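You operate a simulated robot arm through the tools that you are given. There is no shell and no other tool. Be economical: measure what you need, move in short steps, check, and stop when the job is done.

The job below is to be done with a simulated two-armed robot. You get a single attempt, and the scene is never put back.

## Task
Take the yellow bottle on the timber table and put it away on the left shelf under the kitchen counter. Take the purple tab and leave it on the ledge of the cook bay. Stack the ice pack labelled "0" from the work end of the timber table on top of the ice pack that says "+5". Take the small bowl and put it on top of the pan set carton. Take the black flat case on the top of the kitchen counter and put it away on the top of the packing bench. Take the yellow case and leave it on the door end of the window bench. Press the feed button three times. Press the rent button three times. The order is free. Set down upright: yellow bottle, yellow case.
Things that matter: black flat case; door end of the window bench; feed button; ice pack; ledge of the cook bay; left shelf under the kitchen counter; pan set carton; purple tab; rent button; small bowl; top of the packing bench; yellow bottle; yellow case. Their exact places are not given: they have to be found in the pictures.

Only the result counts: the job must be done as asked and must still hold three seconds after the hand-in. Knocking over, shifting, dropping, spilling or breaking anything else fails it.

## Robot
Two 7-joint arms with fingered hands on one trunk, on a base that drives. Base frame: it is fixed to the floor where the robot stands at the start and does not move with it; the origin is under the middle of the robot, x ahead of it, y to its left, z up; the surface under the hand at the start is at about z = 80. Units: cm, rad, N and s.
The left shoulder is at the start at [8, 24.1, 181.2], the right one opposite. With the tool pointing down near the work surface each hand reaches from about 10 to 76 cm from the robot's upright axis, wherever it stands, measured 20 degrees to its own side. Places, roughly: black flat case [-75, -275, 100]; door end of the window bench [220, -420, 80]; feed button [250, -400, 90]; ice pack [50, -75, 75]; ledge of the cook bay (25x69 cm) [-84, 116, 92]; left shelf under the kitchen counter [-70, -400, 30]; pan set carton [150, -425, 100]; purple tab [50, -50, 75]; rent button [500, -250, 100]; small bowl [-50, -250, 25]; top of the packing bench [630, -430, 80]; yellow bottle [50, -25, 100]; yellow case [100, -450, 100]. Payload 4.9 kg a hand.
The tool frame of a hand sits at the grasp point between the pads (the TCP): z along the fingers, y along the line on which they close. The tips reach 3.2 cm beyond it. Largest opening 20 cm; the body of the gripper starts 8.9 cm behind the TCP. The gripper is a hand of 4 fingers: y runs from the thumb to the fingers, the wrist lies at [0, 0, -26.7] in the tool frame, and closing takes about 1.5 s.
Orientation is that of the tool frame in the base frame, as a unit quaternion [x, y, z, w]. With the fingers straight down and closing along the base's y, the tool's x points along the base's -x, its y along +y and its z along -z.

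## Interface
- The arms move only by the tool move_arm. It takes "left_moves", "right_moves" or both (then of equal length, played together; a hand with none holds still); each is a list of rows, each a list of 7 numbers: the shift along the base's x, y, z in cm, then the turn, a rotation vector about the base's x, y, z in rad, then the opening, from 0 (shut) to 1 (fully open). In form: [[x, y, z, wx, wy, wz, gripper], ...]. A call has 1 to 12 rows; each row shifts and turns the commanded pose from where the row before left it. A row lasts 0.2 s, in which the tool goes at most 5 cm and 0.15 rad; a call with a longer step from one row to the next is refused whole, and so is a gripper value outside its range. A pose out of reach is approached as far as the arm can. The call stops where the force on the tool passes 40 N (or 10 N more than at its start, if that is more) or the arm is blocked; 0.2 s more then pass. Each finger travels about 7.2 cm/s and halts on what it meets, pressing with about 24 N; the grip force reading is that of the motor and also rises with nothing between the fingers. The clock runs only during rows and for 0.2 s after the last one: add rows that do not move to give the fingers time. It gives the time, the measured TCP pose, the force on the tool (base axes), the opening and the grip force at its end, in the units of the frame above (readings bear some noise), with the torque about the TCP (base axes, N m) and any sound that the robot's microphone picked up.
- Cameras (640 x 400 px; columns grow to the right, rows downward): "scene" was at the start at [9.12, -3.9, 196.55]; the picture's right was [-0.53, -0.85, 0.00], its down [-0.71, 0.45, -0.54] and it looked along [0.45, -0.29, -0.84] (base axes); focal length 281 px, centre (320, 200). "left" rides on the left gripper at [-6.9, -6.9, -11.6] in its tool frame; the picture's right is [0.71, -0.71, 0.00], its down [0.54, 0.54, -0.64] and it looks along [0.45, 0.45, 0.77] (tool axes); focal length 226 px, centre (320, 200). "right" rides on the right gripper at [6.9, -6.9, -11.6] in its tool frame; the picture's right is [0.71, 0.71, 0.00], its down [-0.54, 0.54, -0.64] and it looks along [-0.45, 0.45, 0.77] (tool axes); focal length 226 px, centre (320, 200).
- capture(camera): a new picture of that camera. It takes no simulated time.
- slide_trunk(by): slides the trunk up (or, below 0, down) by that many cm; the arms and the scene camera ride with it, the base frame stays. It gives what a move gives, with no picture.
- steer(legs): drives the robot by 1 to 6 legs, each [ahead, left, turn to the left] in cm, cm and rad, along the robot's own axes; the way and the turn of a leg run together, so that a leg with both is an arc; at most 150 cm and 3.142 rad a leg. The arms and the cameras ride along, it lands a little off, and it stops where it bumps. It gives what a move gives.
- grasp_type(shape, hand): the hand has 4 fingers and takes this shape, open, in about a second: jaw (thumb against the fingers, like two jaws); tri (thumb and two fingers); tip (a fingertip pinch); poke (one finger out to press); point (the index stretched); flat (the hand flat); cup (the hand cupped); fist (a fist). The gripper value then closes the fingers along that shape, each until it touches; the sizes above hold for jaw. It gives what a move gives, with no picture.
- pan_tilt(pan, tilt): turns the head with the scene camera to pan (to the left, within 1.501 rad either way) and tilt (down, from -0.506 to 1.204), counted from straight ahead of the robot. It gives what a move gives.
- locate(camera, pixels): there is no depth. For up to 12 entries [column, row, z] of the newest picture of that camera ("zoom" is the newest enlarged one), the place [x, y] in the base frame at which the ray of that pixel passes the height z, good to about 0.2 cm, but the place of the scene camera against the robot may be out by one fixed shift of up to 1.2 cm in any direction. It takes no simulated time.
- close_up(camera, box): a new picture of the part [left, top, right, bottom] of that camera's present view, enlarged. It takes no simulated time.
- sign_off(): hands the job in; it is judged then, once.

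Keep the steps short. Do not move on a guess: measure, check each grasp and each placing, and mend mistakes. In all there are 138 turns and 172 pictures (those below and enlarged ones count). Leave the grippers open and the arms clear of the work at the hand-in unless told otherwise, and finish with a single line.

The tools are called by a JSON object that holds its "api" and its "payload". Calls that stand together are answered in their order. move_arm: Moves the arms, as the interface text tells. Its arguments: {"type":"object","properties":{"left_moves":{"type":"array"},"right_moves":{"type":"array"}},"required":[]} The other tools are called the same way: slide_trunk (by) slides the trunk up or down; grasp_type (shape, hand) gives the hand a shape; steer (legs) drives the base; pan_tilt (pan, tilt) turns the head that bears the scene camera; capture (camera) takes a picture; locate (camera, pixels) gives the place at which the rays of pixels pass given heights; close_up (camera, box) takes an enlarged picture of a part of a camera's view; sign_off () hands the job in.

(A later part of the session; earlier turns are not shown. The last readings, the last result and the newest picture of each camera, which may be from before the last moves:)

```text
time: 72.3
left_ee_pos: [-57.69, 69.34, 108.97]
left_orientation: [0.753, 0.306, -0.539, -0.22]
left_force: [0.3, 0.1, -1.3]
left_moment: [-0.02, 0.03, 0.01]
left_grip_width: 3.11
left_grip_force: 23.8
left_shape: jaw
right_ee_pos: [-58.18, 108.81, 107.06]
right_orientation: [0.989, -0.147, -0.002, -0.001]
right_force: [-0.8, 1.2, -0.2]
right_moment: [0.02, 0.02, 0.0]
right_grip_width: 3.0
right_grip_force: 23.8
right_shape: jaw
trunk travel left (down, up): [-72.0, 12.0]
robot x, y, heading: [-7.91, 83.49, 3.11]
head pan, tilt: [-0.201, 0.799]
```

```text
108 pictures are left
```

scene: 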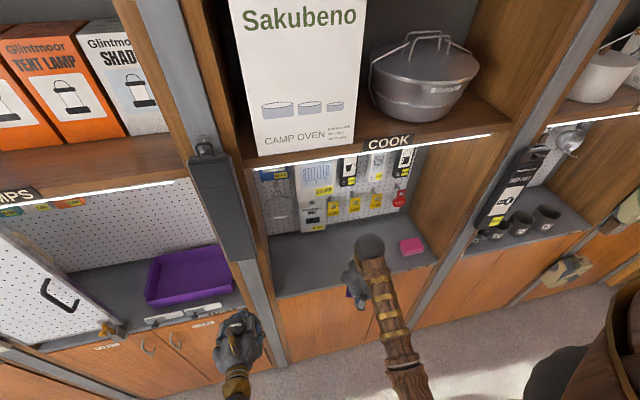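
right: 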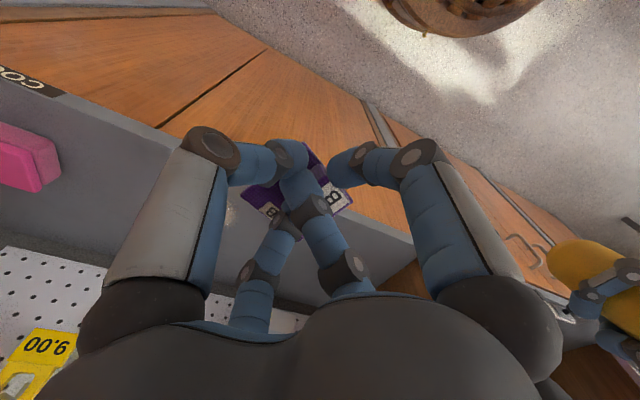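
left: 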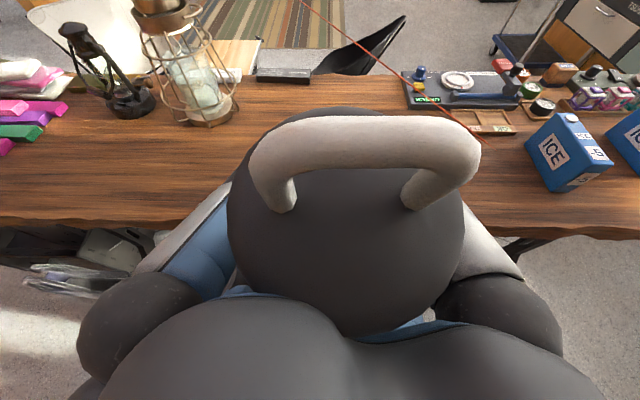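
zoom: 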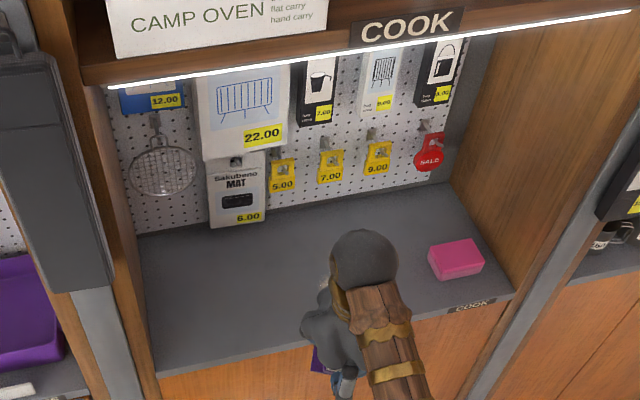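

The gap under the COOK shelf is ~60 cm, good. I yaw the hand and lean it 0.4 so the tab becomes level, moving over (−80,106).

{"api": "move_arm", "payload": {"right_moves": [[-2.5, 0, 0.2, 0, 0, -0.143, 0], [-2.5, 0, 0.2, 0, 0, -0.143, 0], [-2.5, 0, 0, 0, 0, -0.143, 0], [-2.5, 0, 0, 0, 0, -0.143, 0], [-2.5, 0, 0, 0, 0, -0.143, 0], [-2.5, 0, 0, 0, 0, -0.143, 0], [-2.5, 0, 0, 0, 0, -0.143, 0], [-1.2, -0.6, -1, -0.116, 0.064, 0, 0], [-1.2, -0.6, -1, -0.116, 0.064, 0, 0], [-1.2, -0.6, -1, -0.116, 0.064, 0, 0], [0, 0, 0, 0, 0, 0, 0]]}}

{"api": "capture", "payload": {"camera": "right"}}

{"api": "close_up", "payload": {"camera": "scene", "box": [250, 130, 450, 310]}}

```text
time: 74.7
left_ee_pos: [-57.62, 69.41, 108.98]
left_orientation: [0.754, 0.306, -0.539, -0.22]
left_force: [-0.3, 0.2, -1.1]
left_moment: [0.0, 0.03, 0.02]
left_grip_width: 3.06
left_grip_force: 23.7
left_shape: jaw
right_ee_pos: [-79.26, 106.99, 104.54]
right_orientation: [0.782, -0.592, 0.028, 0.194]
right_force: [-0.7, 0.4, 0.0]
right_moment: [-0.01, 0.01, 0.04]
right_grip_width: 2.99
right_grip_force: 24.0
right_shape: jaw
trunk travel left (down, up): [-72.0, 12.0]
robot x, y, heading: [-7.76, 83.8, 3.108]
head pan, tilt: [-0.201, 0.799]
```

```text
107 pictures are left
```

right: 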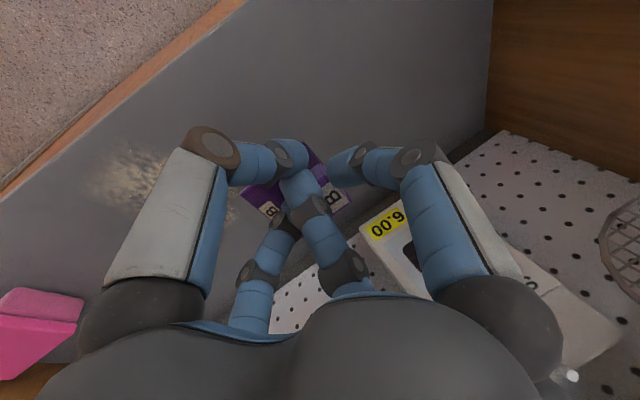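

```text
2.22 times, centred on (350, 220) of scene
```

zoom: 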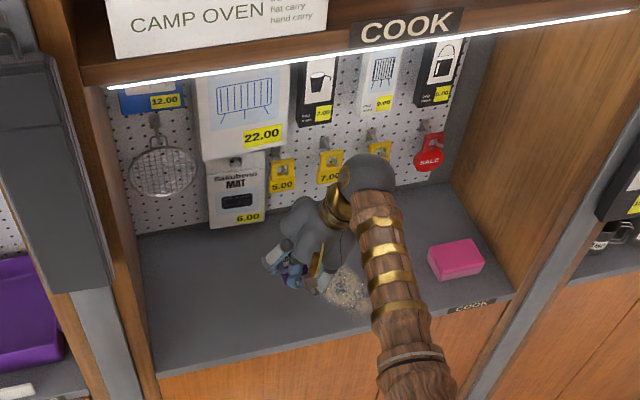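

Close to the sand patch, so I shift 4 cm to −y and lower to just above contact.

{"api": "move_arm", "payload": {"right_moves": [[1, -4, 0, 0, 0, 0, 0], [0.5, 0, -3, 0, 0, 0, 0], [0, 0, -2.5, 0, 0, 0, 0], [0, 0, -1, 0, 0, 0, 0], [0, 0, -0.5, 0, 0, 0, 0], [0, 0, -0.4, 0, 0, 0, 0], [0, 0, 0, 0, 0, 0, 0]]}}

{"api": "capture", "payload": {"camera": "right"}}

```text
time: 76.3
left_ee_pos: [-57.5, 69.16, 108.96]
left_orientation: [0.753, 0.305, -0.539, -0.221]
left_force: [0.0, 0.5, -2.1]
left_moment: [0.02, 0.05, -0.01]
left_grip_width: 3.07
left_grip_force: 24.1
left_shape: jaw
right_ee_pos: [-77.8, 102.84, 97.32]
right_orientation: [0.782, -0.591, 0.026, 0.195]
right_force: [2.6, -1.1, 14.8]
right_moment: [0.1, -0.4, -0.04]
right_grip_width: 3.01
right_grip_force: 24.0
right_shape: jaw
trunk travel left (down, up): [-72.0, 12.0]
robot x, y, heading: [-7.82, 83.56, 3.108]
head pan, tilt: [-0.201, 0.799]
```

```text
105 pictures are left
```

right: 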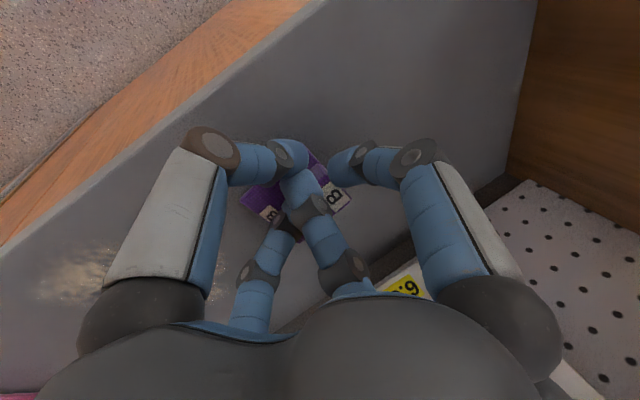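

Contact (15 N). I ease up a hair, open moderately, then withdraw along the tool axis.

{"api": "move_arm", "payload": {"right_moves": [[0, 0, 0.3, 0, 0, 0, 0], [0, 0, 0, 0, 0, 0, 0.15], [0, 0, 0, 0, 0, 0, 0.3], [0, 0, 0, 0, 0, 0, 0.35], [0, 0, 0, 0, 0, 0, 0.35], [0.4, 0.7, 2, 0, 0, 0, 0.35], [0.7, 1.3, 3.3, 0, 0, 0, 0.35], [0.7, 1.3, 3.3, 0, 0, 0, 0.35], [3, 0, 3, 0, 0, 0, 0.35], [4, 0, 2, 0, 0, 0, 0.35]]}}

{"api": "close_up", "payload": {"camera": "scene", "box": [250, 130, 450, 310]}}

```text
time: 78.5
left_ee_pos: [-57.38, 69.22, 109.05]
left_orientation: [0.753, 0.305, -0.54, -0.22]
left_force: [0.2, 0.0, -0.6]
left_moment: [0.02, 0.01, 0.02]
left_grip_width: 3.08
left_grip_force: 23.6
left_shape: jaw
right_ee_pos: [-68.5, 106.17, 111.03]
right_orientation: [0.782, -0.592, 0.027, 0.193]
right_force: [-0.3, 0.3, 0.3]
right_moment: [0.03, 0.05, 0.0]
right_grip_width: 7.0
right_grip_force: 0.1
right_shape: jaw
trunk travel left (down, up): [-72.0, 12.0]
robot x, y, heading: [-7.82, 83.43, 3.109]
head pan, tilt: [-0.201, 0.799]
```

```text
2.22 times, centred on (350, 220) of scene
```

zoom: 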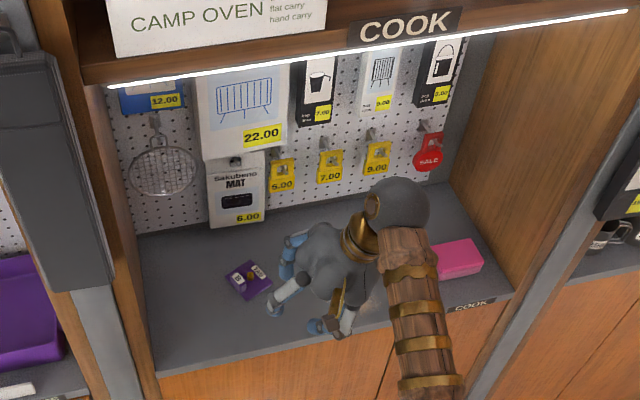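

The tab lies flat on the ledge. I bring the right hand back toward neutral, then turn left to face −y and drive toward the kitchen.

{"api": "move_arm", "payload": {"right_moves": [[3, 0, 1, 0.116, -0.064, 0, 0.6], [3, 0, 0.5, 0.116, -0.064, 0, 1], [3, 0, 0, 0.116, -0.064, 0, 1], [2, 0, 0, 0, 0, 0.143, 1], [1, 0, 0, 0, 0, 0.143, 1], [1, 0, 0, 0, 0, 0.143, 1], [1, 0, 0, 0, 0, 0.143, 1], [0, 0, 0, 0, 0, 0.143, 1], [0, 0, 0, 0, 0, 0.143, 1]]}}

{"api": "steer", "payload": {"legs": [[0, 0, 1.571], [150, 0, 0], [100, 0, 0]]}}

{"api": "pan_tilt", "payload": {"pan": -0.3, "tilt": 0.45}}

{"api": "capture", "payload": {"camera": "scene"}}

```text
time: 80.5
left_ee_pos: [-57.7, 69.34, 108.86]
left_orientation: [0.753, 0.307, -0.539, -0.22]
left_force: [-0.4, 0.9, -0.4]
left_moment: [0.0, 0.0, 0.02]
left_grip_width: 3.07
left_grip_force: 24.5
left_shape: jaw
right_ee_pos: [-54.98, 106.34, 112.45]
right_orientation: [0.976, -0.216, 0.0, -0.002]
right_force: [0.4, -0.9, 0.3]
right_moment: [0.03, 0.01, 0.01]
right_grip_width: 20.0
right_grip_force: 0.0
right_shape: jaw
trunk travel left (down, up): [-72.0, 12.0]
robot x, y, heading: [-8.25, 83.59, 3.098]
head pan, tilt: [-0.201, 0.799]
```

```text
time: 82.5
left_ee_pos: [-43.7, 46.59, 108.91]
left_orientation: [0.648, 0.49, -0.578, -0.073]
left_force: [-0.1, 0.2, -0.9]
left_moment: [0.01, 0.01, -0.03]
left_grip_width: 3.06
left_grip_force: 24.0
left_shape: jaw
right_ee_pos: [-60.27, 81.19, 112.38]
right_orientation: [1.0, 0.025, -0.002, -0.009]
right_force: [1.5, 18.3, 1.8]
right_moment: [-0.78, 0.15, -1.73]
right_grip_width: 19.95
right_grip_force: 0.0
right_shape: jaw
trunk travel left (down, up): [-72.0, 12.0]
robot x, y, heading: [-7.92, 83.67, -2.655]
head pan, tilt: [-0.201, 0.799]
stopped in leg 1: the force on the tool passed its limit at 88 N (the readings are from after the stop); the commanded pose is now the measured one
```

```text
time: 83.4
left_ee_pos: [-43.75, 46.59, 109.13]
left_orientation: [0.649, 0.489, -0.579, -0.072]
left_force: [-1.2, -0.1, -2.0]
left_moment: [0.0, 0.05, 0.03]
left_grip_width: 3.05
left_grip_force: 23.9
left_shape: jaw
right_ee_pos: [-60.27, 81.26, 112.48]
right_orientation: [1.0, 0.028, -0.002, -0.006]
right_force: [1.7, 19.4, 1.0]
right_moment: [-0.9, 0.2, -1.85]
right_grip_width: 20.01
right_grip_force: 0.0
right_shape: jaw
trunk travel left (down, up): [-72.0, 12.0]
robot x, y, heading: [-8.11, 83.68, -2.648]
head pan, tilt: [-0.3, 0.45]
```

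```text
103 pictures are left
```

scene: 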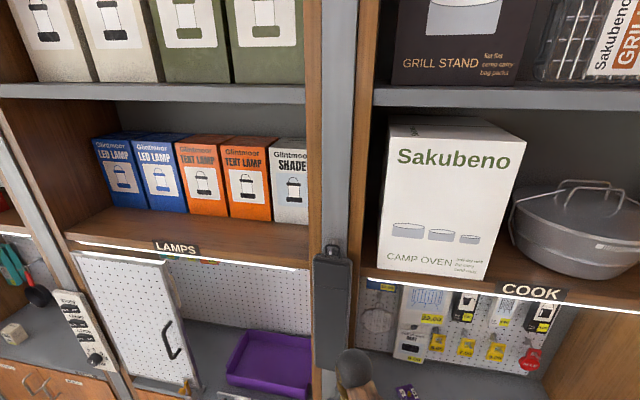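

The right hand touched the black item hanging on the post. I turn back at once and look.

{"api": "steer", "payload": {"legs": [[0, 0, -0.3]]}}

{"api": "pan_tilt", "payload": {"pan": 0.05, "tilt": 0.75}}

{"api": "capture", "payload": {"camera": "scene"}}

```text
time: 84.7
left_ee_pos: [-53.22, 58.42, 108.98]
left_orientation: [0.714, 0.39, -0.561, -0.157]
left_force: [0.3, -0.1, -1.1]
left_moment: [-0.03, 0.03, 0.03]
left_grip_width: 3.08
left_grip_force: 24.3
left_shape: jaw
right_ee_pos: [-58.85, 96.2, 112.42]
right_orientation: [0.993, -0.121, -0.001, -0.009]
right_force: [-0.4, -0.4, 0.6]
right_moment: [0.02, 0.0, 0.02]
right_grip_width: 19.99
right_grip_force: 0.1
right_shape: jaw
trunk travel left (down, up): [-72.0, 12.0]
robot x, y, heading: [-7.67, 83.3, -2.946]
head pan, tilt: [-0.3, 0.45]
```

```text
time: 85.6
left_ee_pos: [-53.11, 58.49, 108.86]
left_orientation: [0.714, 0.39, -0.56, -0.156]
left_force: [0.5, 0.6, -1.6]
left_moment: [0.0, 0.03, 0.0]
left_grip_width: 3.06
left_grip_force: 23.7
left_shape: jaw
right_ee_pos: [-58.92, 96.16, 112.4]
right_orientation: [0.993, -0.12, -0.001, -0.009]
right_force: [1.0, 0.1, 0.3]
right_moment: [-0.01, 0.06, -0.04]
right_grip_width: 19.99
right_grip_force: 0.0
right_shape: jaw
trunk travel left (down, up): [-72.0, 12.0]
robot x, y, heading: [-8.23, 83.78, -2.948]
head pan, tilt: [0.051, 0.75]
```

```text
102 pictures are left
```

scene: 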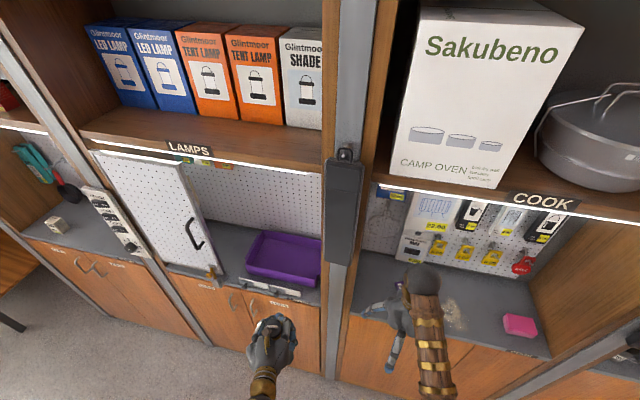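

The hanging item is still in place. I retract the right hand toward the body and narrow it before turning again.

{"api": "move_arm", "payload": {"right_moves": [[4, 0, 0, 0, 0, 0, 0.8], [4, 0, 0, 0, 0, 0, 0.6], [4, 0, 0, 0, 0, 0, 0.5], [4, 1, 0, 0, 0, 0, 0.5], [3, 1, 0, 0, 0, 0, 0.5]]}}

{"api": "steer", "payload": {"legs": [[0, 0, 1.38]]}}

{"api": "pan_tilt", "payload": {"pan": -0.25, "tilt": 0.5}}

{"api": "capture", "payload": {"camera": "scene"}}

```text
time: 86.8
left_ee_pos: [-52.44, 58.49, 109.19]
left_orientation: [0.712, 0.39, -0.562, -0.157]
left_force: [1.1, 0.3, -1.2]
left_moment: [-0.03, 0.06, 0.03]
left_grip_width: 3.04
left_grip_force: 24.1
left_shape: jaw
right_ee_pos: [-39.04, 98.15, 112.67]
right_orientation: [0.993, -0.119, -0.003, -0.008]
right_force: [0.2, 0.2, 0.6]
right_moment: [0.03, 0.03, 0.04]
right_grip_width: 10.05
right_grip_force: 0.0
right_shape: jaw
trunk travel left (down, up): [-72.0, 12.0]
robot x, y, heading: [-7.73, 83.58, -2.946]
head pan, tilt: [0.051, 0.75]
```

```text
time: 90.5
left_ee_pos: [7.45, 34.37, 108.95]
left_orientation: [0.309, 0.752, -0.534, 0.231]
left_force: [0.5, 0.6, -1.6]
left_moment: [-0.01, -0.01, -0.03]
left_grip_width: 3.07
left_grip_force: 23.8
left_shape: jaw
right_ee_pos: [-28.7, 55.56, 112.48]
right_orientation: [0.845, 0.534, -0.006, -0.006]
right_force: [0.4, 0.4, 0.6]
right_moment: [0.0, -0.02, 0.02]
right_grip_width: 10.03
right_grip_force: 0.1
right_shape: jaw
trunk travel left (down, up): [-72.0, 12.0]
robot x, y, heading: [-8.27, 84.06, -1.587]
head pan, tilt: [0.051, 0.75]
```

```text
time: 91.3
left_ee_pos: [7.43, 34.49, 108.99]
left_orientation: [0.308, 0.753, -0.534, 0.23]
left_force: [0.0, 0.3, -1.2]
left_moment: [-0.04, -0.01, 0.0]
left_grip_width: 3.04
left_grip_force: 24.1
left_shape: jaw
right_ee_pos: [-28.8, 55.53, 112.4]
right_orientation: [0.845, 0.534, -0.006, -0.007]
right_force: [0.4, 0.1, -0.5]
right_moment: [0.02, 0.02, 0.0]
right_grip_width: 10.05
right_grip_force: 0.0
right_shape: jaw
trunk travel left (down, up): [-72.0, 12.0]
robot x, y, heading: [-7.79, 83.85, -1.585]
head pan, tilt: [-0.25, 0.499]
```

```text
101 pictures are left
```

scene: 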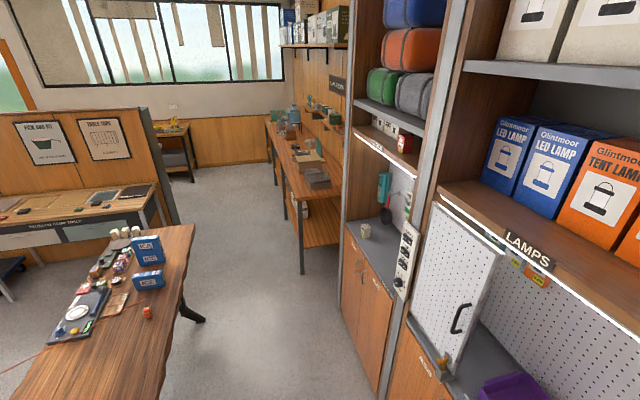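

The kitchen counter with a lower shelf is ahead on the right. I locate its front and shelf before driving.

{"api": "locate", "payload": {"camera": "scene", "pixels": [[302, 272, 0], [272, 163, 0], [301, 200, 90], [266, 124, 90], [340, 245, 30], [193, 182, 0], [205, 320, 0], [345, 330, 0]]}}

{"api": "close_up", "payload": {"camera": "scene", "box": [150, 70, 370, 280]}}

```text
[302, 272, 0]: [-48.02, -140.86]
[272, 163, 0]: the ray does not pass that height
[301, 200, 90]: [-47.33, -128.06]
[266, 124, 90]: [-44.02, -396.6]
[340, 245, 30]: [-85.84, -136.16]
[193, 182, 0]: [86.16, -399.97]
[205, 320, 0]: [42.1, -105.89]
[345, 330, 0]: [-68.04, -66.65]
```

```text
1.90 times, centred on (260, 175) of scene
```

zoom: 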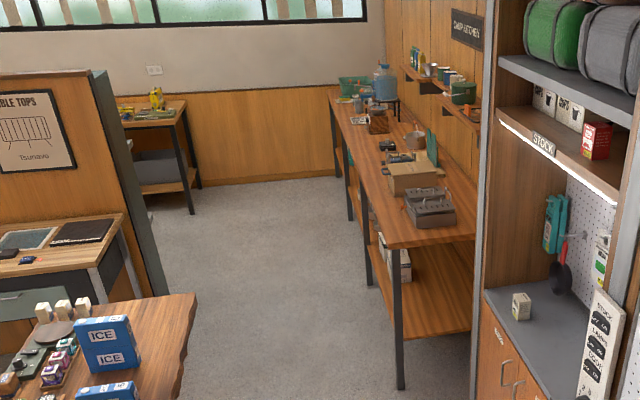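

The counter runs y≈−130…−430, front at x≈−47. I locate the partition's edge to be sure of the lane.

{"api": "locate", "payload": {"camera": "scene", "pixels": [[178, 222, 0], [165, 225, 0], [158, 107, 150], [302, 180, 92]]}}

{"api": "steer", "payload": {"legs": [[150, 0, 0], [100, 0, 0], [40, 15, 0]]}}

{"api": "pan_tilt", "payload": {"pan": -0.5, "tilt": 0.6}}

{"api": "capture", "payload": {"camera": "scene"}}

```text
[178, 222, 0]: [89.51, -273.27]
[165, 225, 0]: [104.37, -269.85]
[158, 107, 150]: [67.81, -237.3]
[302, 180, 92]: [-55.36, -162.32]
```

```text
time: 105.8
left_ee_pos: [20.2, -256.95, 108.98]
left_orientation: [0.303, 0.754, -0.533, 0.235]
left_force: [-0.2, 0.4, -1.6]
left_moment: [-0.02, -0.01, -0.01]
left_grip_width: 3.04
left_grip_force: 24.0
left_shape: jaw
right_ee_pos: [-16.19, -236.11, 112.59]
right_orientation: [0.843, 0.538, -0.006, -0.005]
right_force: [-0.1, 0.8, -0.8]
right_moment: [-0.04, 0.01, -0.02]
right_grip_width: 10.03
right_grip_force: 0.0
right_shape: jaw
trunk travel left (down, up): [-72.0, 12.0]
robot x, y, heading: [4.12, -208.19, -1.571]
head pan, tilt: [-0.25, 0.499]
```

```text
time: 106.6
left_ee_pos: [20.17, -256.93, 108.93]
left_orientation: [0.304, 0.754, -0.533, 0.234]
left_force: [-0.3, 0.8, -1.4]
left_moment: [-0.04, -0.03, 0.04]
left_grip_width: 3.05
left_grip_force: 24.5
left_shape: jaw
right_ee_pos: [-16.14, -236.22, 112.49]
right_orientation: [0.843, 0.538, -0.005, -0.008]
right_force: [-0.2, -0.3, -0.5]
right_moment: [0.03, -0.01, 0.01]
right_grip_width: 10.03
right_grip_force: 0.0
right_shape: jaw
trunk travel left (down, up): [-72.0, 12.0]
robot x, y, heading: [4.54, -207.98, -1.57]
head pan, tilt: [-0.499, 0.6]
```

```text
99 pictures are left
```

scene: 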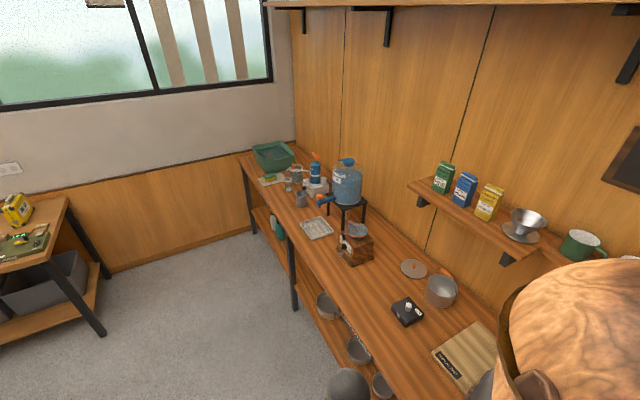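

The yellow case is on the window bench at far left; bowls are on the lower shelf. I move ahead 50, left 20 and turn right to face the counter.

{"api": "steer", "payload": {"legs": [[50, 20, 0], [0, 0, -1.571]]}}

{"api": "pan_tilt", "payload": {"pan": 0.5, "tilt": 0.8}}

{"api": "capture", "payload": {"camera": "scene"}}

{"api": "pan_tilt", "payload": {"pan": -0.2, "tilt": 0.85}}

{"api": "capture", "payload": {"camera": "scene"}}

```text
time: 113.5
left_ee_pos: [-24.73, -274.95, 108.96]
left_orientation: [0.746, 0.323, -0.544, -0.209]
left_force: [-0.4, -0.3, -0.7]
left_moment: [0.0, 0.03, -0.03]
left_grip_width: 3.03
left_grip_force: 24.2
left_shape: jaw
right_ee_pos: [-4.46, -238.34, 112.44]
right_orientation: [0.978, -0.21, 0.001, -0.009]
right_force: [-0.2, 0.1, 0.7]
right_moment: [0.0, 0.04, 0.01]
right_grip_width: 10.04
right_grip_force: 0.1
right_shape: jaw
trunk travel left (down, up): [-72.0, 12.0]
robot x, y, heading: [24.09, -258.47, -3.131]
head pan, tilt: [-0.499, 0.6]
```

```text
time: 114.8
left_ee_pos: [-24.83, -274.96, 108.91]
left_orientation: [0.746, 0.323, -0.544, -0.209]
left_force: [-0.3, -0.3, -1.7]
left_moment: [-0.02, 0.05, 0.02]
left_grip_width: 3.04
left_grip_force: 24.8
left_shape: jaw
right_ee_pos: [-4.51, -238.39, 112.54]
right_orientation: [0.978, -0.21, 0.0, -0.008]
right_force: [0.8, -0.3, 0.2]
right_moment: [-0.02, 0.04, -0.02]
right_grip_width: 10.05
right_grip_force: 0.1
right_shape: jaw
trunk travel left (down, up): [-72.0, 12.0]
robot x, y, heading: [24.19, -258.39, -3.133]
head pan, tilt: [0.499, 0.799]
```

```text
98 pictures are left
```

scene: 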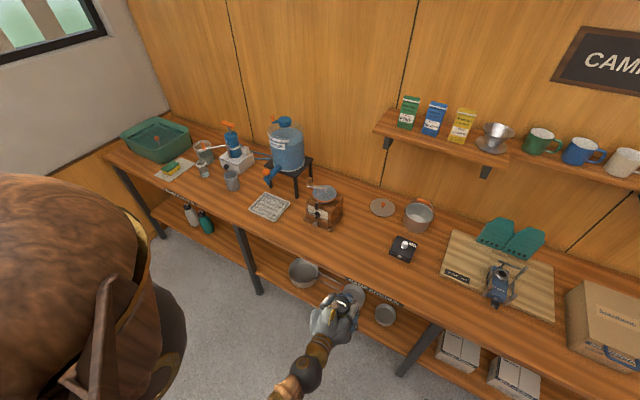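

```text
time: 115.9
left_ee_pos: [-24.83, -274.95, 108.88]
left_orientation: [0.746, 0.323, -0.543, -0.208]
left_force: [-0.8, -0.6, -0.2]
left_moment: [-0.01, 0.01, 0.02]
left_grip_width: 3.0
left_grip_force: 24.5
left_shape: jaw
right_ee_pos: [-4.54, -238.43, 112.41]
right_orientation: [0.978, -0.21, 0.0, -0.009]
right_force: [0.2, 0.2, -0.5]
right_moment: [0.03, 0.0, 0.02]
right_grip_width: 10.02
right_grip_force: 0.1
right_shape: jaw
trunk travel left (down, up): [-72.0, 12.0]
robot x, y, heading: [24.22, -258.06, -3.127]
head pan, tilt: [-0.201, 0.85]
```

```text
97 pictures are left
```

scene: 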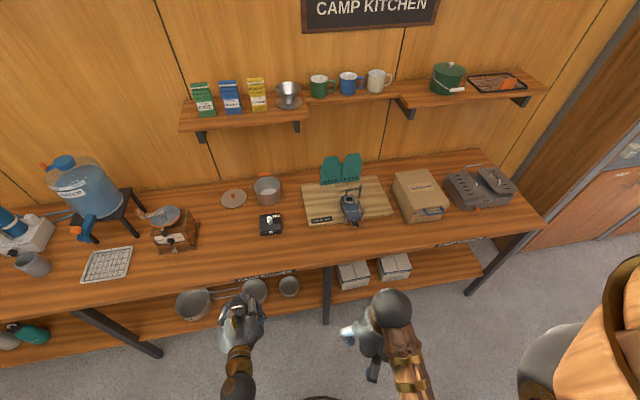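

The black flat case is at (270,224) on the counter, the small bowl at (288,288) on the middle shelf; bottles mark the left shelf. I zoom and locate.

{"api": "close_up", "payload": {"camera": "scene", "box": [150, 170, 350, 330]}}

{"api": "locate", "payload": {"camera": "zoom", "pixels": [[320, 200, 90]]}}

{"api": "locate", "payload": {"camera": "scene", "pixels": [[271, 224, 94], [288, 287, 35], [288, 287, 30], [193, 300, 35], [255, 290, 35], [350, 200, 92], [320, 262, 92], [30, 335, 40], [30, 325, 40], [80, 315, 92], [160, 355, 0], [330, 330, 0]]}}

```text
2.50 times, centred on (250, 250) of scene
```

zoom: 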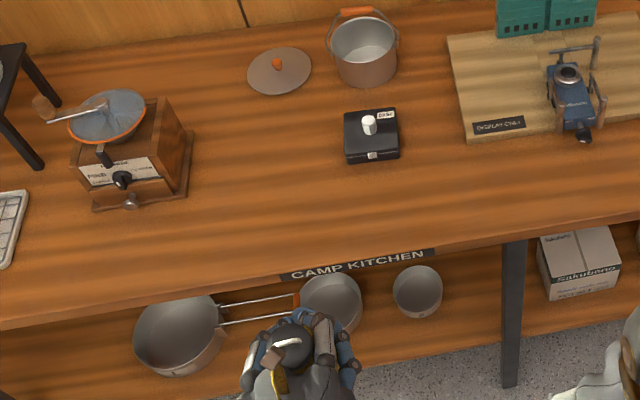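

```text
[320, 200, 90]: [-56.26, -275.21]
```

```text
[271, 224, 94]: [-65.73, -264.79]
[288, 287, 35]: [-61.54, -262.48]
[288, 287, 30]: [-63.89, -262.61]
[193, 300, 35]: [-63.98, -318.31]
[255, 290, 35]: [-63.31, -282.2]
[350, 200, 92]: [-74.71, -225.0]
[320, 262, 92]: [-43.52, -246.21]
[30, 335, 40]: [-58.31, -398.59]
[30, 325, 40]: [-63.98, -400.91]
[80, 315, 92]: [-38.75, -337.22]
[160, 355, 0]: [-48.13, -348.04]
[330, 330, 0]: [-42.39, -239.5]
```

The bottle goes on the left shelf (beyond the leg at y≈−348, two bottles near y≈−400). I drive left 100 cm, still facing the counter, and look at the left shelf.

{"api": "steer", "payload": {"legs": [[0, 100, 0]]}}

{"api": "pan_tilt", "payload": {"pan": 0.3, "tilt": 1.0}}

{"api": "capture", "payload": {"camera": "scene"}}

```text
time: 121.1
left_ee_pos: [-23.2, -377.03, 108.97]
left_orientation: [0.745, 0.325, -0.544, -0.206]
left_force: [-0.1, 0.2, -1.0]
left_moment: [0.01, 0.03, -0.02]
left_grip_width: 3.01
left_grip_force: 24.1
left_shape: jaw
right_ee_pos: [-3.18, -340.36, 112.45]
right_orientation: [0.978, -0.207, 0.0, -0.008]
right_force: [-0.4, 0.0, 0.2]
right_moment: [-0.02, 0.02, 0.02]
right_grip_width: 10.08
right_grip_force: 0.0
right_shape: jaw
trunk travel left (down, up): [-72.0, 12.0]
robot x, y, heading: [25.7, -360.47, -3.123]
head pan, tilt: [-0.201, 0.85]
```

```text
time: 122.1
left_ee_pos: [-23.2, -377.13, 108.85]
left_orientation: [0.745, 0.326, -0.545, -0.206]
left_force: [-0.1, -0.1, -0.8]
left_moment: [0.01, 0.06, -0.03]
left_grip_width: 3.0
left_grip_force: 23.8
left_shape: jaw
right_ee_pos: [-3.27, -340.45, 112.45]
right_orientation: [0.978, -0.206, 0.0, -0.009]
right_force: [-0.5, 0.6, -0.3]
right_moment: [0.03, -0.01, 0.01]
right_grip_width: 10.04
right_grip_force: 0.0
right_shape: jaw
trunk travel left (down, up): [-72.0, 12.0]
robot x, y, heading: [25.38, -360.08, -3.124]
head pan, tilt: [0.3, 1.0]
```

```text
95 pictures are left
```

scene: 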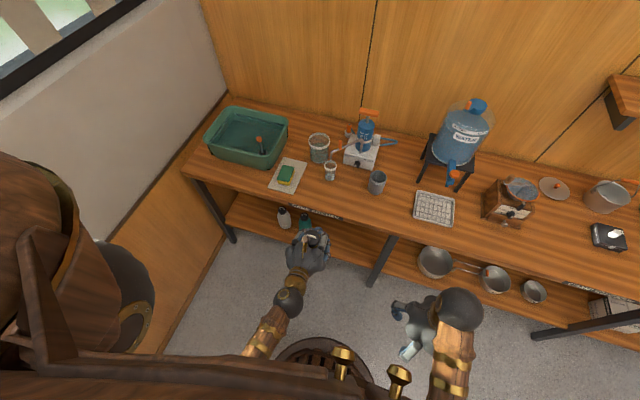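

{"api": "close_up", "payload": {"camera": "scene", "box": [200, 180, 420, 310]}}

{"api": "locate", "payload": {"camera": "zoom", "pixels": [[238, 200, 30], [300, 215, 30], [470, 320, 0], [500, 240, 90], [400, 290, 30], [230, 235, 30], [430, 270, 30], [20, 180, 90], [350, 222, 90]]}}

```text
2.91 times, centred on (310, 245) of scene
```

zoom: 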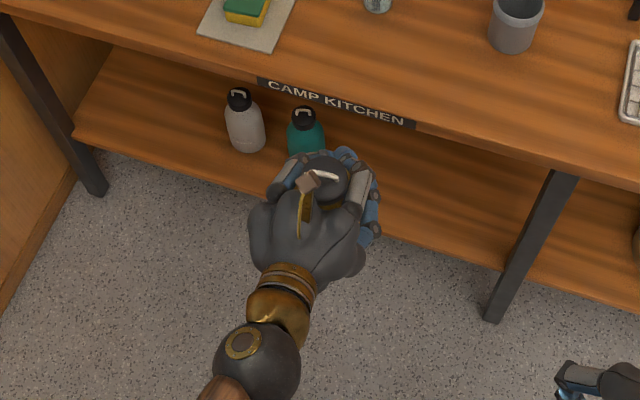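

```text
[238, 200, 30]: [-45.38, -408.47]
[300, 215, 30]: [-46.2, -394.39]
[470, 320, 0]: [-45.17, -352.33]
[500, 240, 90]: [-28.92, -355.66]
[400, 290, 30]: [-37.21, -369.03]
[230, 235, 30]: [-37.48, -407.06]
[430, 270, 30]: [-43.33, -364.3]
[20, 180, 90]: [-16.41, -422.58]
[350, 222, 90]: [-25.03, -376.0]
```

{"api": "locate", "payload": {"camera": "zoom", "pixels": [[247, 150, 30], [305, 158, 30], [400, 238, 30], [500, 265, 30], [400, 180, 30], [440, 215, 30], [500, 190, 30], [530, 155, 90], [415, 125, 90], [258, 80, 90]]}}

```text
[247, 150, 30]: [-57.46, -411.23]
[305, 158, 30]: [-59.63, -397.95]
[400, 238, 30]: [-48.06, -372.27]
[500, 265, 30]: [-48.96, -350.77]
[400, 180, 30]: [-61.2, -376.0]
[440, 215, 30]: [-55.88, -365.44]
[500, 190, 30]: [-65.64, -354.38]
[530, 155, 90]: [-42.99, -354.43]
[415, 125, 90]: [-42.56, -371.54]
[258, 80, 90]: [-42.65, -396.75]
```

Target spot: (−60,−376,30). I extend the right hand a bit forward (to clear the base) and lower the trunk 66 cm.

{"api": "move_arm", "payload": {"right_moves": [[-4, 0, 0, 0, 0, 0, 0.5], [-4, 0, 0, 0, 0, 0, 0.5], [-4, 0, 0, 0, 0, 0, 0.5], [-3, 0, 0, 0, 0, 0, 0.5]]}}

{"api": "slide_trunk", "payload": {"by": -65}}

{"api": "capture", "payload": {"camera": "left"}}

{"api": "capture", "payload": {"camera": "scene"}}

```text
time: 123.1
left_ee_pos: [-23.24, -377.32, 108.85]
left_orientation: [0.745, 0.325, -0.544, -0.206]
left_force: [-0.6, 0.0, -1.5]
left_moment: [-0.03, 0.07, 0.0]
left_grip_width: 2.99
left_grip_force: 24.0
left_shape: jaw
right_ee_pos: [-18.12, -340.52, 112.57]
right_orientation: [0.979, -0.206, -0.001, -0.009]
right_force: [0.8, 2.6, 0.6]
right_moment: [-0.22, -0.06, -0.02]
right_grip_width: 9.99
right_grip_force: 0.1
right_shape: jaw
trunk travel left (down, up): [-72.0, 12.0]
robot x, y, heading: [25.52, -360.26, -3.122]
head pan, tilt: [0.3, 1.0]
```

```text
refused: -65 is not a number from -40 to 40
```

```text
93 pictures are left
```

left: 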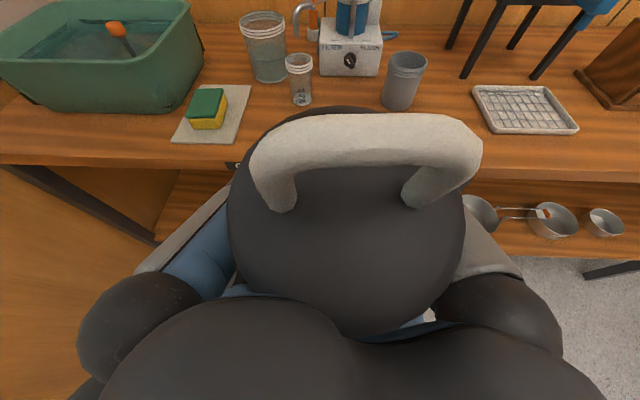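

```text
92 pictures are left
```

scene: 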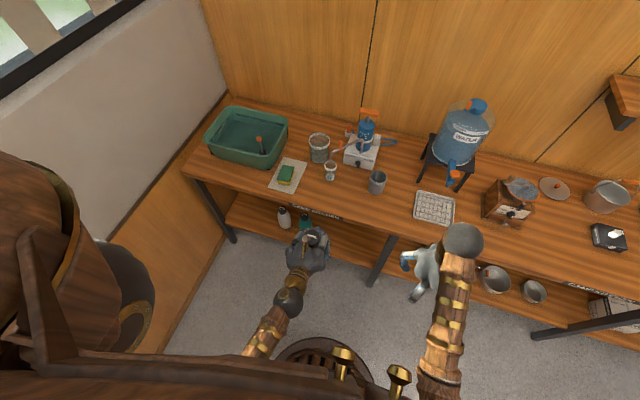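

{"api": "slide_trunk", "payload": {"by": -40}}

{"api": "slide_trunk", "payload": {"by": -24.5}}

{"api": "capture", "payload": {"camera": "left"}}

{"api": "pan_tilt", "payload": {"pan": 0.3, "tilt": 0.6}}

{"api": "capture", "payload": {"camera": "scene"}}

```text
time: 126.9
left_ee_pos: [-23.17, -377.09, 68.87]
left_orientation: [0.745, 0.325, -0.544, -0.207]
left_force: [0.0, 0.1, -0.4]
left_moment: [0.02, 0.02, 0.0]
left_grip_width: 3.01
left_grip_force: 24.7
left_shape: jaw
right_ee_pos: [-17.89, -340.44, 72.61]
right_orientation: [0.979, -0.206, -0.001, -0.009]
right_force: [0.0, 0.3, -0.2]
right_moment: [-0.02, 0.01, -0.01]
right_grip_width: 10.02
right_grip_force: 0.0
right_shape: jaw
trunk travel left (down, up): [-32.0, 52.0]
robot x, y, heading: [25.45, -360.25, -3.128]
head pan, tilt: [0.3, 1.0]
```

```text
time: 129.4
left_ee_pos: [-23.25, -377.09, 44.49]
left_orientation: [0.745, 0.325, -0.544, -0.206]
left_force: [0.5, -0.1, -0.6]
left_moment: [-0.04, 0.03, 0.0]
left_grip_width: 3.0
left_grip_force: 24.0
left_shape: jaw
right_ee_pos: [-17.8, -340.33, 48.05]
right_orientation: [0.979, -0.206, -0.001, -0.008]
right_force: [0.5, -0.9, -0.3]
right_moment: [-0.01, -0.02, -0.01]
right_grip_width: 10.01
right_grip_force: 0.1
right_shape: jaw
trunk travel left (down, up): [-7.5, 76.5]
robot x, y, heading: [25.24, -360.18, -3.125]
head pan, tilt: [0.3, 1.0]
```

```text
91 pictures are left
```

left: 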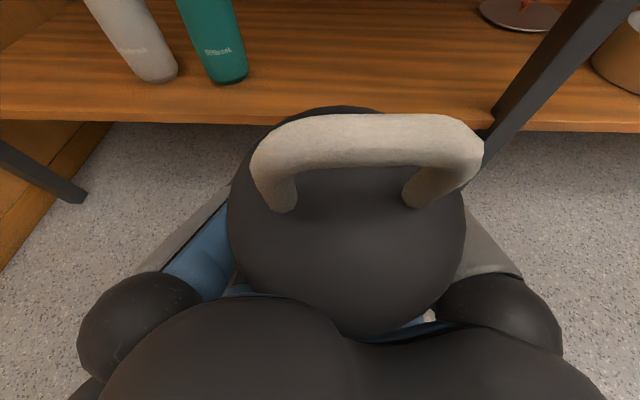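

```text
time: 130.3
left_ee_pos: [-23.21, -377.16, 44.45]
left_orientation: [0.745, 0.325, -0.544, -0.207]
left_force: [-0.5, 0.4, -1.6]
left_moment: [0.02, 0.03, 0.01]
left_grip_width: 3.0
left_grip_force: 24.6
left_shape: jaw
right_ee_pos: [-17.83, -340.34, 47.99]
right_orientation: [0.979, -0.206, 0.0, -0.009]
right_force: [0.2, -0.5, 0.6]
right_moment: [-0.02, 0.02, -0.03]
right_grip_width: 9.99
right_grip_force: 0.0
right_shape: jaw
trunk travel left (down, up): [-7.5, 76.5]
robot x, y, heading: [25.44, -360.31, -3.123]
head pan, tilt: [0.3, 0.6]
```

```text
90 pictures are left
```

scene: 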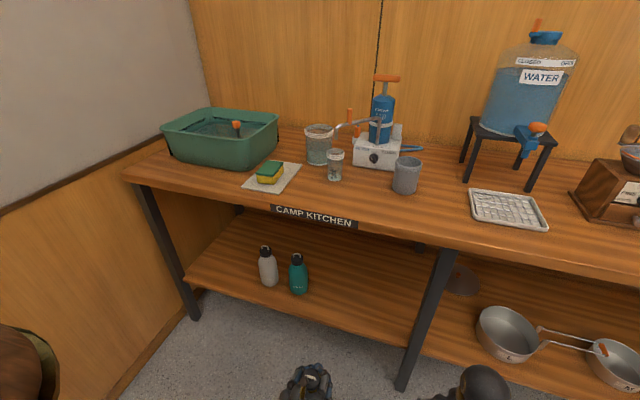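

I check the shelf's height with both cameras on the teal bottle's base: left (232,80), scene (298,292).

{"api": "locate", "payload": {"camera": "left", "pixels": [[232, 82, 25], [232, 82, 28], [232, 82, 31], [400, 118, 28], [497, 120, 28]]}}

{"api": "locate", "payload": {"camera": "scene", "pixels": [[298, 293, 25], [298, 293, 28], [298, 293, 31], [350, 300, 28], [350, 330, 28], [440, 250, 88], [430, 235, 88]]}}

```text
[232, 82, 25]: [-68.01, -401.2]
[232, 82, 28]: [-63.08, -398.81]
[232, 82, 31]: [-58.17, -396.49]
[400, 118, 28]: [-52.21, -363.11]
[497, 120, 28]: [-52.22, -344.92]
```

```text
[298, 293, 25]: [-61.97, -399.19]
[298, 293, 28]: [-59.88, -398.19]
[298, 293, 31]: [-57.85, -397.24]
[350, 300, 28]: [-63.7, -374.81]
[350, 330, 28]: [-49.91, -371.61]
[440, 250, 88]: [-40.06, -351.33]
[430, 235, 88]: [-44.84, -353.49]
```

Shelf surface ≈ z 30.5; the bottle's bottom is at ≈32.5. I drive 10 cm forward, then extend the left hand 20 cm and check.

{"api": "steer", "payload": {"legs": [[10, 0, 0]]}}

{"api": "move_arm", "payload": {"left_moves": [[-4, 0, 0, 0, 0, 0, 0], [-4, 0, 0, 0, 0, 0, 0], [-4, 0, 0, 0, 0, 0, 0], [-4, 0, 0, 0, 0, 0, 0], [-3, 0, 0, 0, 0, 0, 0]]}}

{"api": "capture", "payload": {"camera": "scene"}}

{"api": "capture", "payload": {"camera": "left"}}

```text
time: 131.4
left_ee_pos: [-33.28, -377.43, 44.53]
left_orientation: [0.745, 0.327, -0.544, -0.205]
left_force: [0.3, -0.3, -1.4]
left_moment: [-0.03, 0.03, 0.0]
left_grip_width: 2.99
left_grip_force: 24.0
left_shape: jaw
right_ee_pos: [-28.0, -340.74, 47.99]
right_orientation: [0.979, -0.205, 0.0, -0.009]
right_force: [-0.8, -0.6, 0.0]
right_moment: [-0.01, 0.0, 0.01]
right_grip_width: 10.03
right_grip_force: 0.1
right_shape: jaw
trunk travel left (down, up): [-7.5, 76.5]
robot x, y, heading: [15.26, -360.28, -3.115]
head pan, tilt: [0.3, 0.6]
```

```text
time: 132.7
left_ee_pos: [-51.99, -377.35, 44.34]
left_orientation: [0.745, 0.327, -0.544, -0.205]
left_force: [-0.7, -0.2, -0.5]
left_moment: [-0.02, 0.05, 0.02]
left_grip_width: 2.98
left_grip_force: 23.7
left_shape: jaw
right_ee_pos: [-27.95, -340.76, 48.02]
right_orientation: [0.979, -0.204, 0.0, -0.008]
right_force: [-0.1, 0.6, 0.1]
right_moment: [0.0, 0.0, -0.02]
right_grip_width: 10.01
right_grip_force: 0.1
right_shape: jaw
trunk travel left (down, up): [-7.5, 76.5]
robot x, y, heading: [15.56, -360.4, -3.122]
head pan, tilt: [0.3, 0.6]
```

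```text
89 pictures are left
```

scene: 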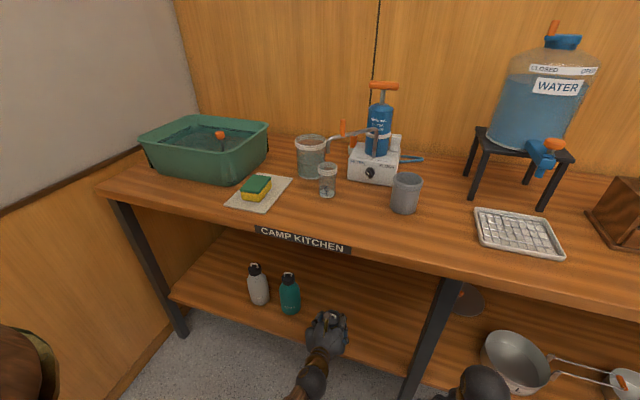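

```text
88 pictures are left
```

left: 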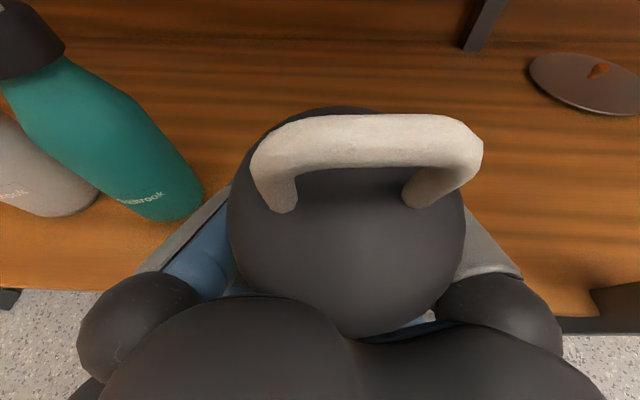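

I go 8 cm deeper and 3 cm away from the teal bottle, then lower until contact.

{"api": "move_arm", "payload": {"left_moves": [[-3, 1, 0, 0, 0, 0, 0], [-3, 1, 0, 0, 0, 0, 0], [-2, 1, 0, 0, 0, 0, 0], [0, 0, -0.6, 0, 0, 0, 0], [0, 0, -0.5, 0, 0, 0, 0], [0, 0, -0.4, 0, 0, 0, 0], [0, 0, 0, 0, 0, 0, 0]]}}

```text
time: 134.2
left_ee_pos: [-60.16, -374.41, 43.17]
left_orientation: [0.744, 0.325, -0.546, -0.206]
left_force: [1.1, -0.6, 6.1]
left_moment: [0.02, -0.38, -0.02]
left_grip_width: 3.01
left_grip_force: 23.8
left_shape: jaw
right_ee_pos: [-27.98, -340.75, 47.97]
right_orientation: [0.979, -0.204, -0.001, -0.008]
right_force: [-0.2, 0.0, -1.1]
right_moment: [0.0, 0.0, 0.02]
right_grip_width: 10.0
right_grip_force: 0.1
right_shape: jaw
trunk travel left (down, up): [-7.5, 76.5]
robot x, y, heading: [15.27, -360.37, -3.124]
head pan, tilt: [0.3, 0.6]
```

Contact felt. I press 0.2 cm more to seat it, then open slowly and look.

{"api": "move_arm", "payload": {"left_moves": [[0, 0, -0.2, 0, 0, 0, 0], [0, 0, 0, 0, 0, 0, 0.1], [0, 0, 0, 0, 0, 0, 0.2], [0, 0, 0, 0, 0, 0, 0.3], [0, 0, 0, 0, 0, 0, 0.45], [0, 0, 0, 0, 0, 0, 0.6], [0, 0, 0, 0, 0, 0, 0.8], [0, 0, 0, 0, 0, 0, 0.95], [0, 0, 0, 0, 0, 0, 0.95], [0, 0, 0, 0, 0, 0, 0.95]]}}

{"api": "capture", "payload": {"camera": "left"}}

```text
time: 136.4
left_ee_pos: [-60.17, -374.54, 42.71]
left_orientation: [0.745, 0.326, -0.545, -0.206]
left_force: [0.1, 0.0, -1.2]
left_moment: [-0.01, 0.02, 0.01]
left_grip_width: 18.97
left_grip_force: 0.1
left_shape: jaw
right_ee_pos: [-27.92, -340.76, 48.05]
right_orientation: [0.979, -0.205, -0.001, -0.008]
right_force: [-0.3, 0.9, 0.1]
right_moment: [-0.02, 0.0, -0.01]
right_grip_width: 10.0
right_grip_force: 0.0
right_shape: jaw
trunk travel left (down, up): [-7.5, 76.5]
robot x, y, heading: [15.53, -360.72, -3.122]
head pan, tilt: [0.3, 0.6]
```

```text
87 pictures are left
```

left: 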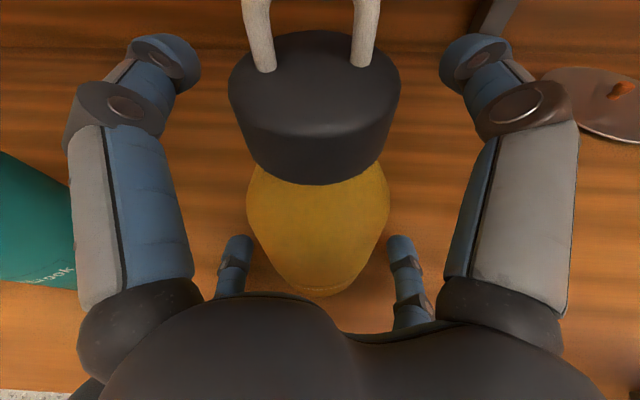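

The bottle stands. I withdraw straight back along the tool axis.

{"api": "move_arm", "payload": {"left_moves": [[2, 0.1, 0.6, 0, 0, 0, 1], [3.8, 0.2, 0.8, 0, 0, 0, 1], [4.2, 0.2, 0.5, 0, 0, 0, 1], [4.5, 0.2, 0, 0, 0, 0, 1], [4.5, 0.2, 0, 0, 0, 0, 1], [4.5, 0.2, 0, 0, 0, 0, 1], [4.5, 0, 0, 0, 0, 0, 1]]}}

{"api": "capture", "payload": {"camera": "scene"}}

{"api": "capture", "payload": {"camera": "left"}}

```text
time: 138.1
left_ee_pos: [-32.26, -373.31, 44.71]
left_orientation: [0.744, 0.326, -0.545, -0.206]
left_force: [-0.2, -0.1, 0.0]
left_moment: [0.03, -0.04, 0.05]
left_grip_width: 19.98
left_grip_force: 0.0
left_shape: jaw
right_ee_pos: [-27.81, -340.68, 48.1]
right_orientation: [0.979, -0.204, -0.001, -0.008]
right_force: [0.5, -0.4, -0.4]
right_moment: [-0.01, 0.0, 0.01]
right_grip_width: 10.02
right_grip_force: 0.0
right_shape: jaw
trunk travel left (down, up): [-7.5, 76.5]
robot x, y, heading: [15.37, -360.25, -3.122]
head pan, tilt: [0.3, 0.6]
```

```text
86 pictures are left
```

scene: 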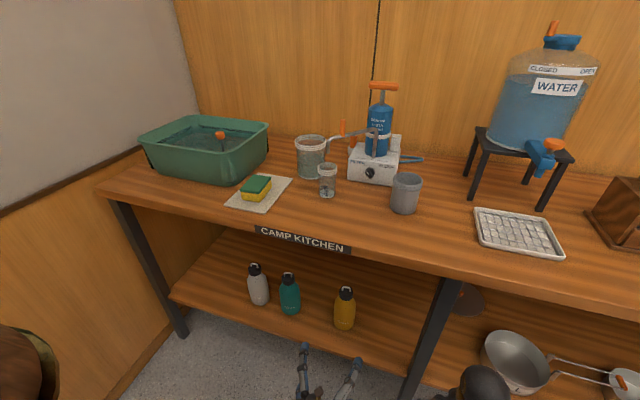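

```text
85 pictures are left
```

left: 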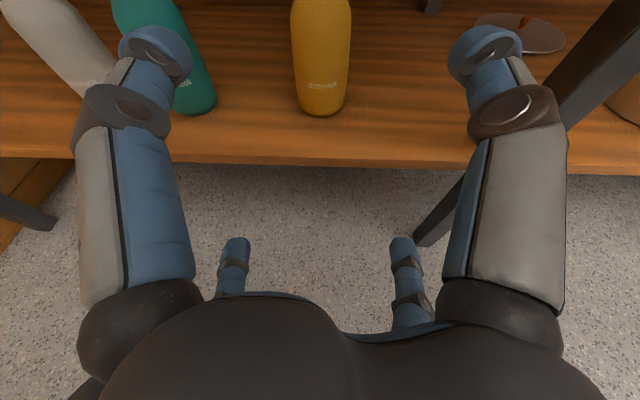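

The yellow bottle stands on the left shelf. Next the small bowl (≈(−63,−262.5) on the middle shelf): I back off 10 cm and drive right 111 cm.

{"api": "steer", "payload": {"legs": [[-10, 0, 0], [0, -111, 0]]}}

{"api": "pan_tilt", "payload": {"pan": 0.1, "tilt": 0.7}}

{"api": "capture", "payload": {"camera": "scene"}}

{"api": "capture", "payload": {"camera": "left"}}

```text
time: 144.4
left_ee_pos: [-24.76, -263.92, 44.54]
left_orientation: [0.745, 0.326, -0.545, -0.205]
left_force: [-0.1, -0.9, 0.4]
left_moment: [0.0, -0.04, 0.01]
left_grip_width: 19.97
left_grip_force: 0.1
left_shape: jaw
right_ee_pos: [-20.3, -231.36, 48.09]
right_orientation: [0.979, -0.205, -0.001, -0.008]
right_force: [-0.6, 1.0, 0.4]
right_moment: [0.01, 0.02, 0.0]
right_grip_width: 10.01
right_grip_force: 0.0
right_shape: jaw
trunk travel left (down, up): [-7.5, 76.5]
robot x, y, heading: [23.53, -251.03, -3.123]
head pan, tilt: [0.3, 0.6]
```

```text
time: 145.1
left_ee_pos: [-24.69, -263.94, 44.6]
left_orientation: [0.745, 0.326, -0.544, -0.205]
left_force: [0.2, 0.1, -0.2]
left_moment: [0.02, 0.03, 0.03]
left_grip_width: 19.98
left_grip_force: 0.1
left_shape: jaw
right_ee_pos: [-20.28, -231.43, 47.98]
right_orientation: [0.979, -0.205, -0.001, -0.008]
right_force: [-0.1, -1.0, -0.6]
right_moment: [0.0, 0.01, -0.01]
right_grip_width: 10.01
right_grip_force: 0.1
right_shape: jaw
trunk travel left (down, up): [-7.5, 76.5]
robot x, y, heading: [23.28, -251.4, -3.121]
head pan, tilt: [0.099, 0.7]
```

```text
84 pictures are left
```

scene: 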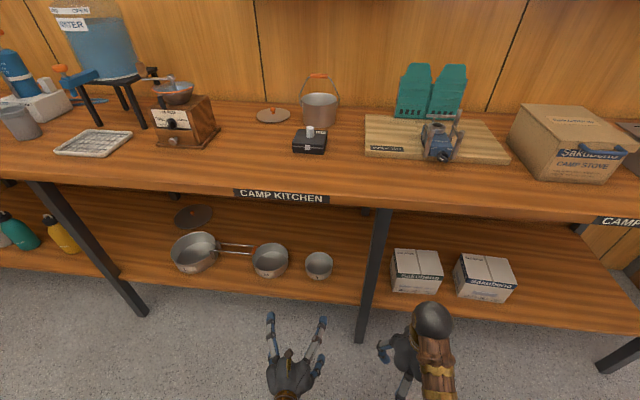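

```text
83 pictures are left
```

left: 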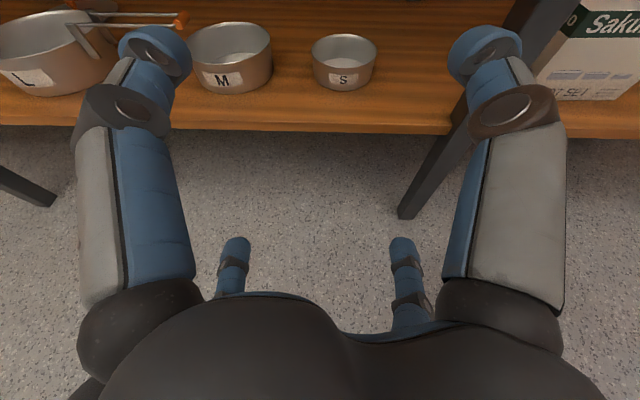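

The bowls are labelled L, M, S; S at (343,62) in the left view. I measure it.

{"api": "close_up", "payload": {"camera": "left", "box": [290, 20, 400, 110]}}

{"api": "locate", "payload": {"camera": "left", "pixels": [[343, 91, 30.5], [312, 48, 36], [376, 48, 36], [344, 60, 36], [344, 35, 36], [312, 48, 34.5], [376, 48, 34.5], [344, 60, 34.5], [344, 35, 34.5], [272, 50, 37], [465, 140, 15]]}}

{"api": "locate", "payload": {"camera": "scene", "pixels": [[319, 254, 36], [319, 279, 30.5], [305, 262, 36], [333, 262, 36], [375, 215, 60]]}}

```text
4.44 times, centred on (345, 65) of left
```

zoom: 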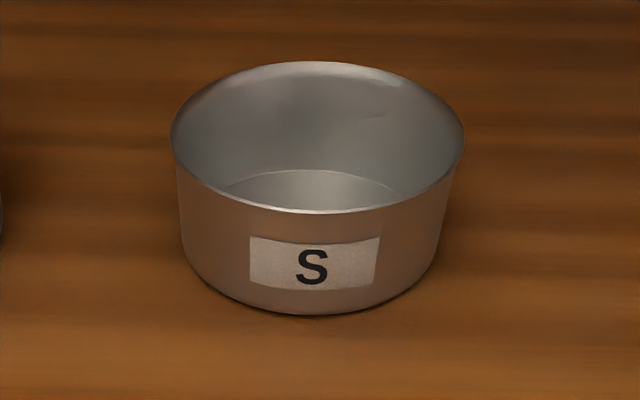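

```text
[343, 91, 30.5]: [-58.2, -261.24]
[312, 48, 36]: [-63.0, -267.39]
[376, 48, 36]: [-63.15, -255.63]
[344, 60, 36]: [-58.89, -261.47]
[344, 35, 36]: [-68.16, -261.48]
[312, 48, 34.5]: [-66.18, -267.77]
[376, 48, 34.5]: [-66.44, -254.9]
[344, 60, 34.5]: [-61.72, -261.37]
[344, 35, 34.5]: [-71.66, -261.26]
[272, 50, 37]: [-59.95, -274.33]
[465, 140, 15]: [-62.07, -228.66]
```

```text
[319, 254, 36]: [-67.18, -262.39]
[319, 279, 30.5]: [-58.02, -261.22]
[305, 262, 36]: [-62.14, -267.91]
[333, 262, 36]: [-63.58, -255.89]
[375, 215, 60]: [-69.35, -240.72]
```

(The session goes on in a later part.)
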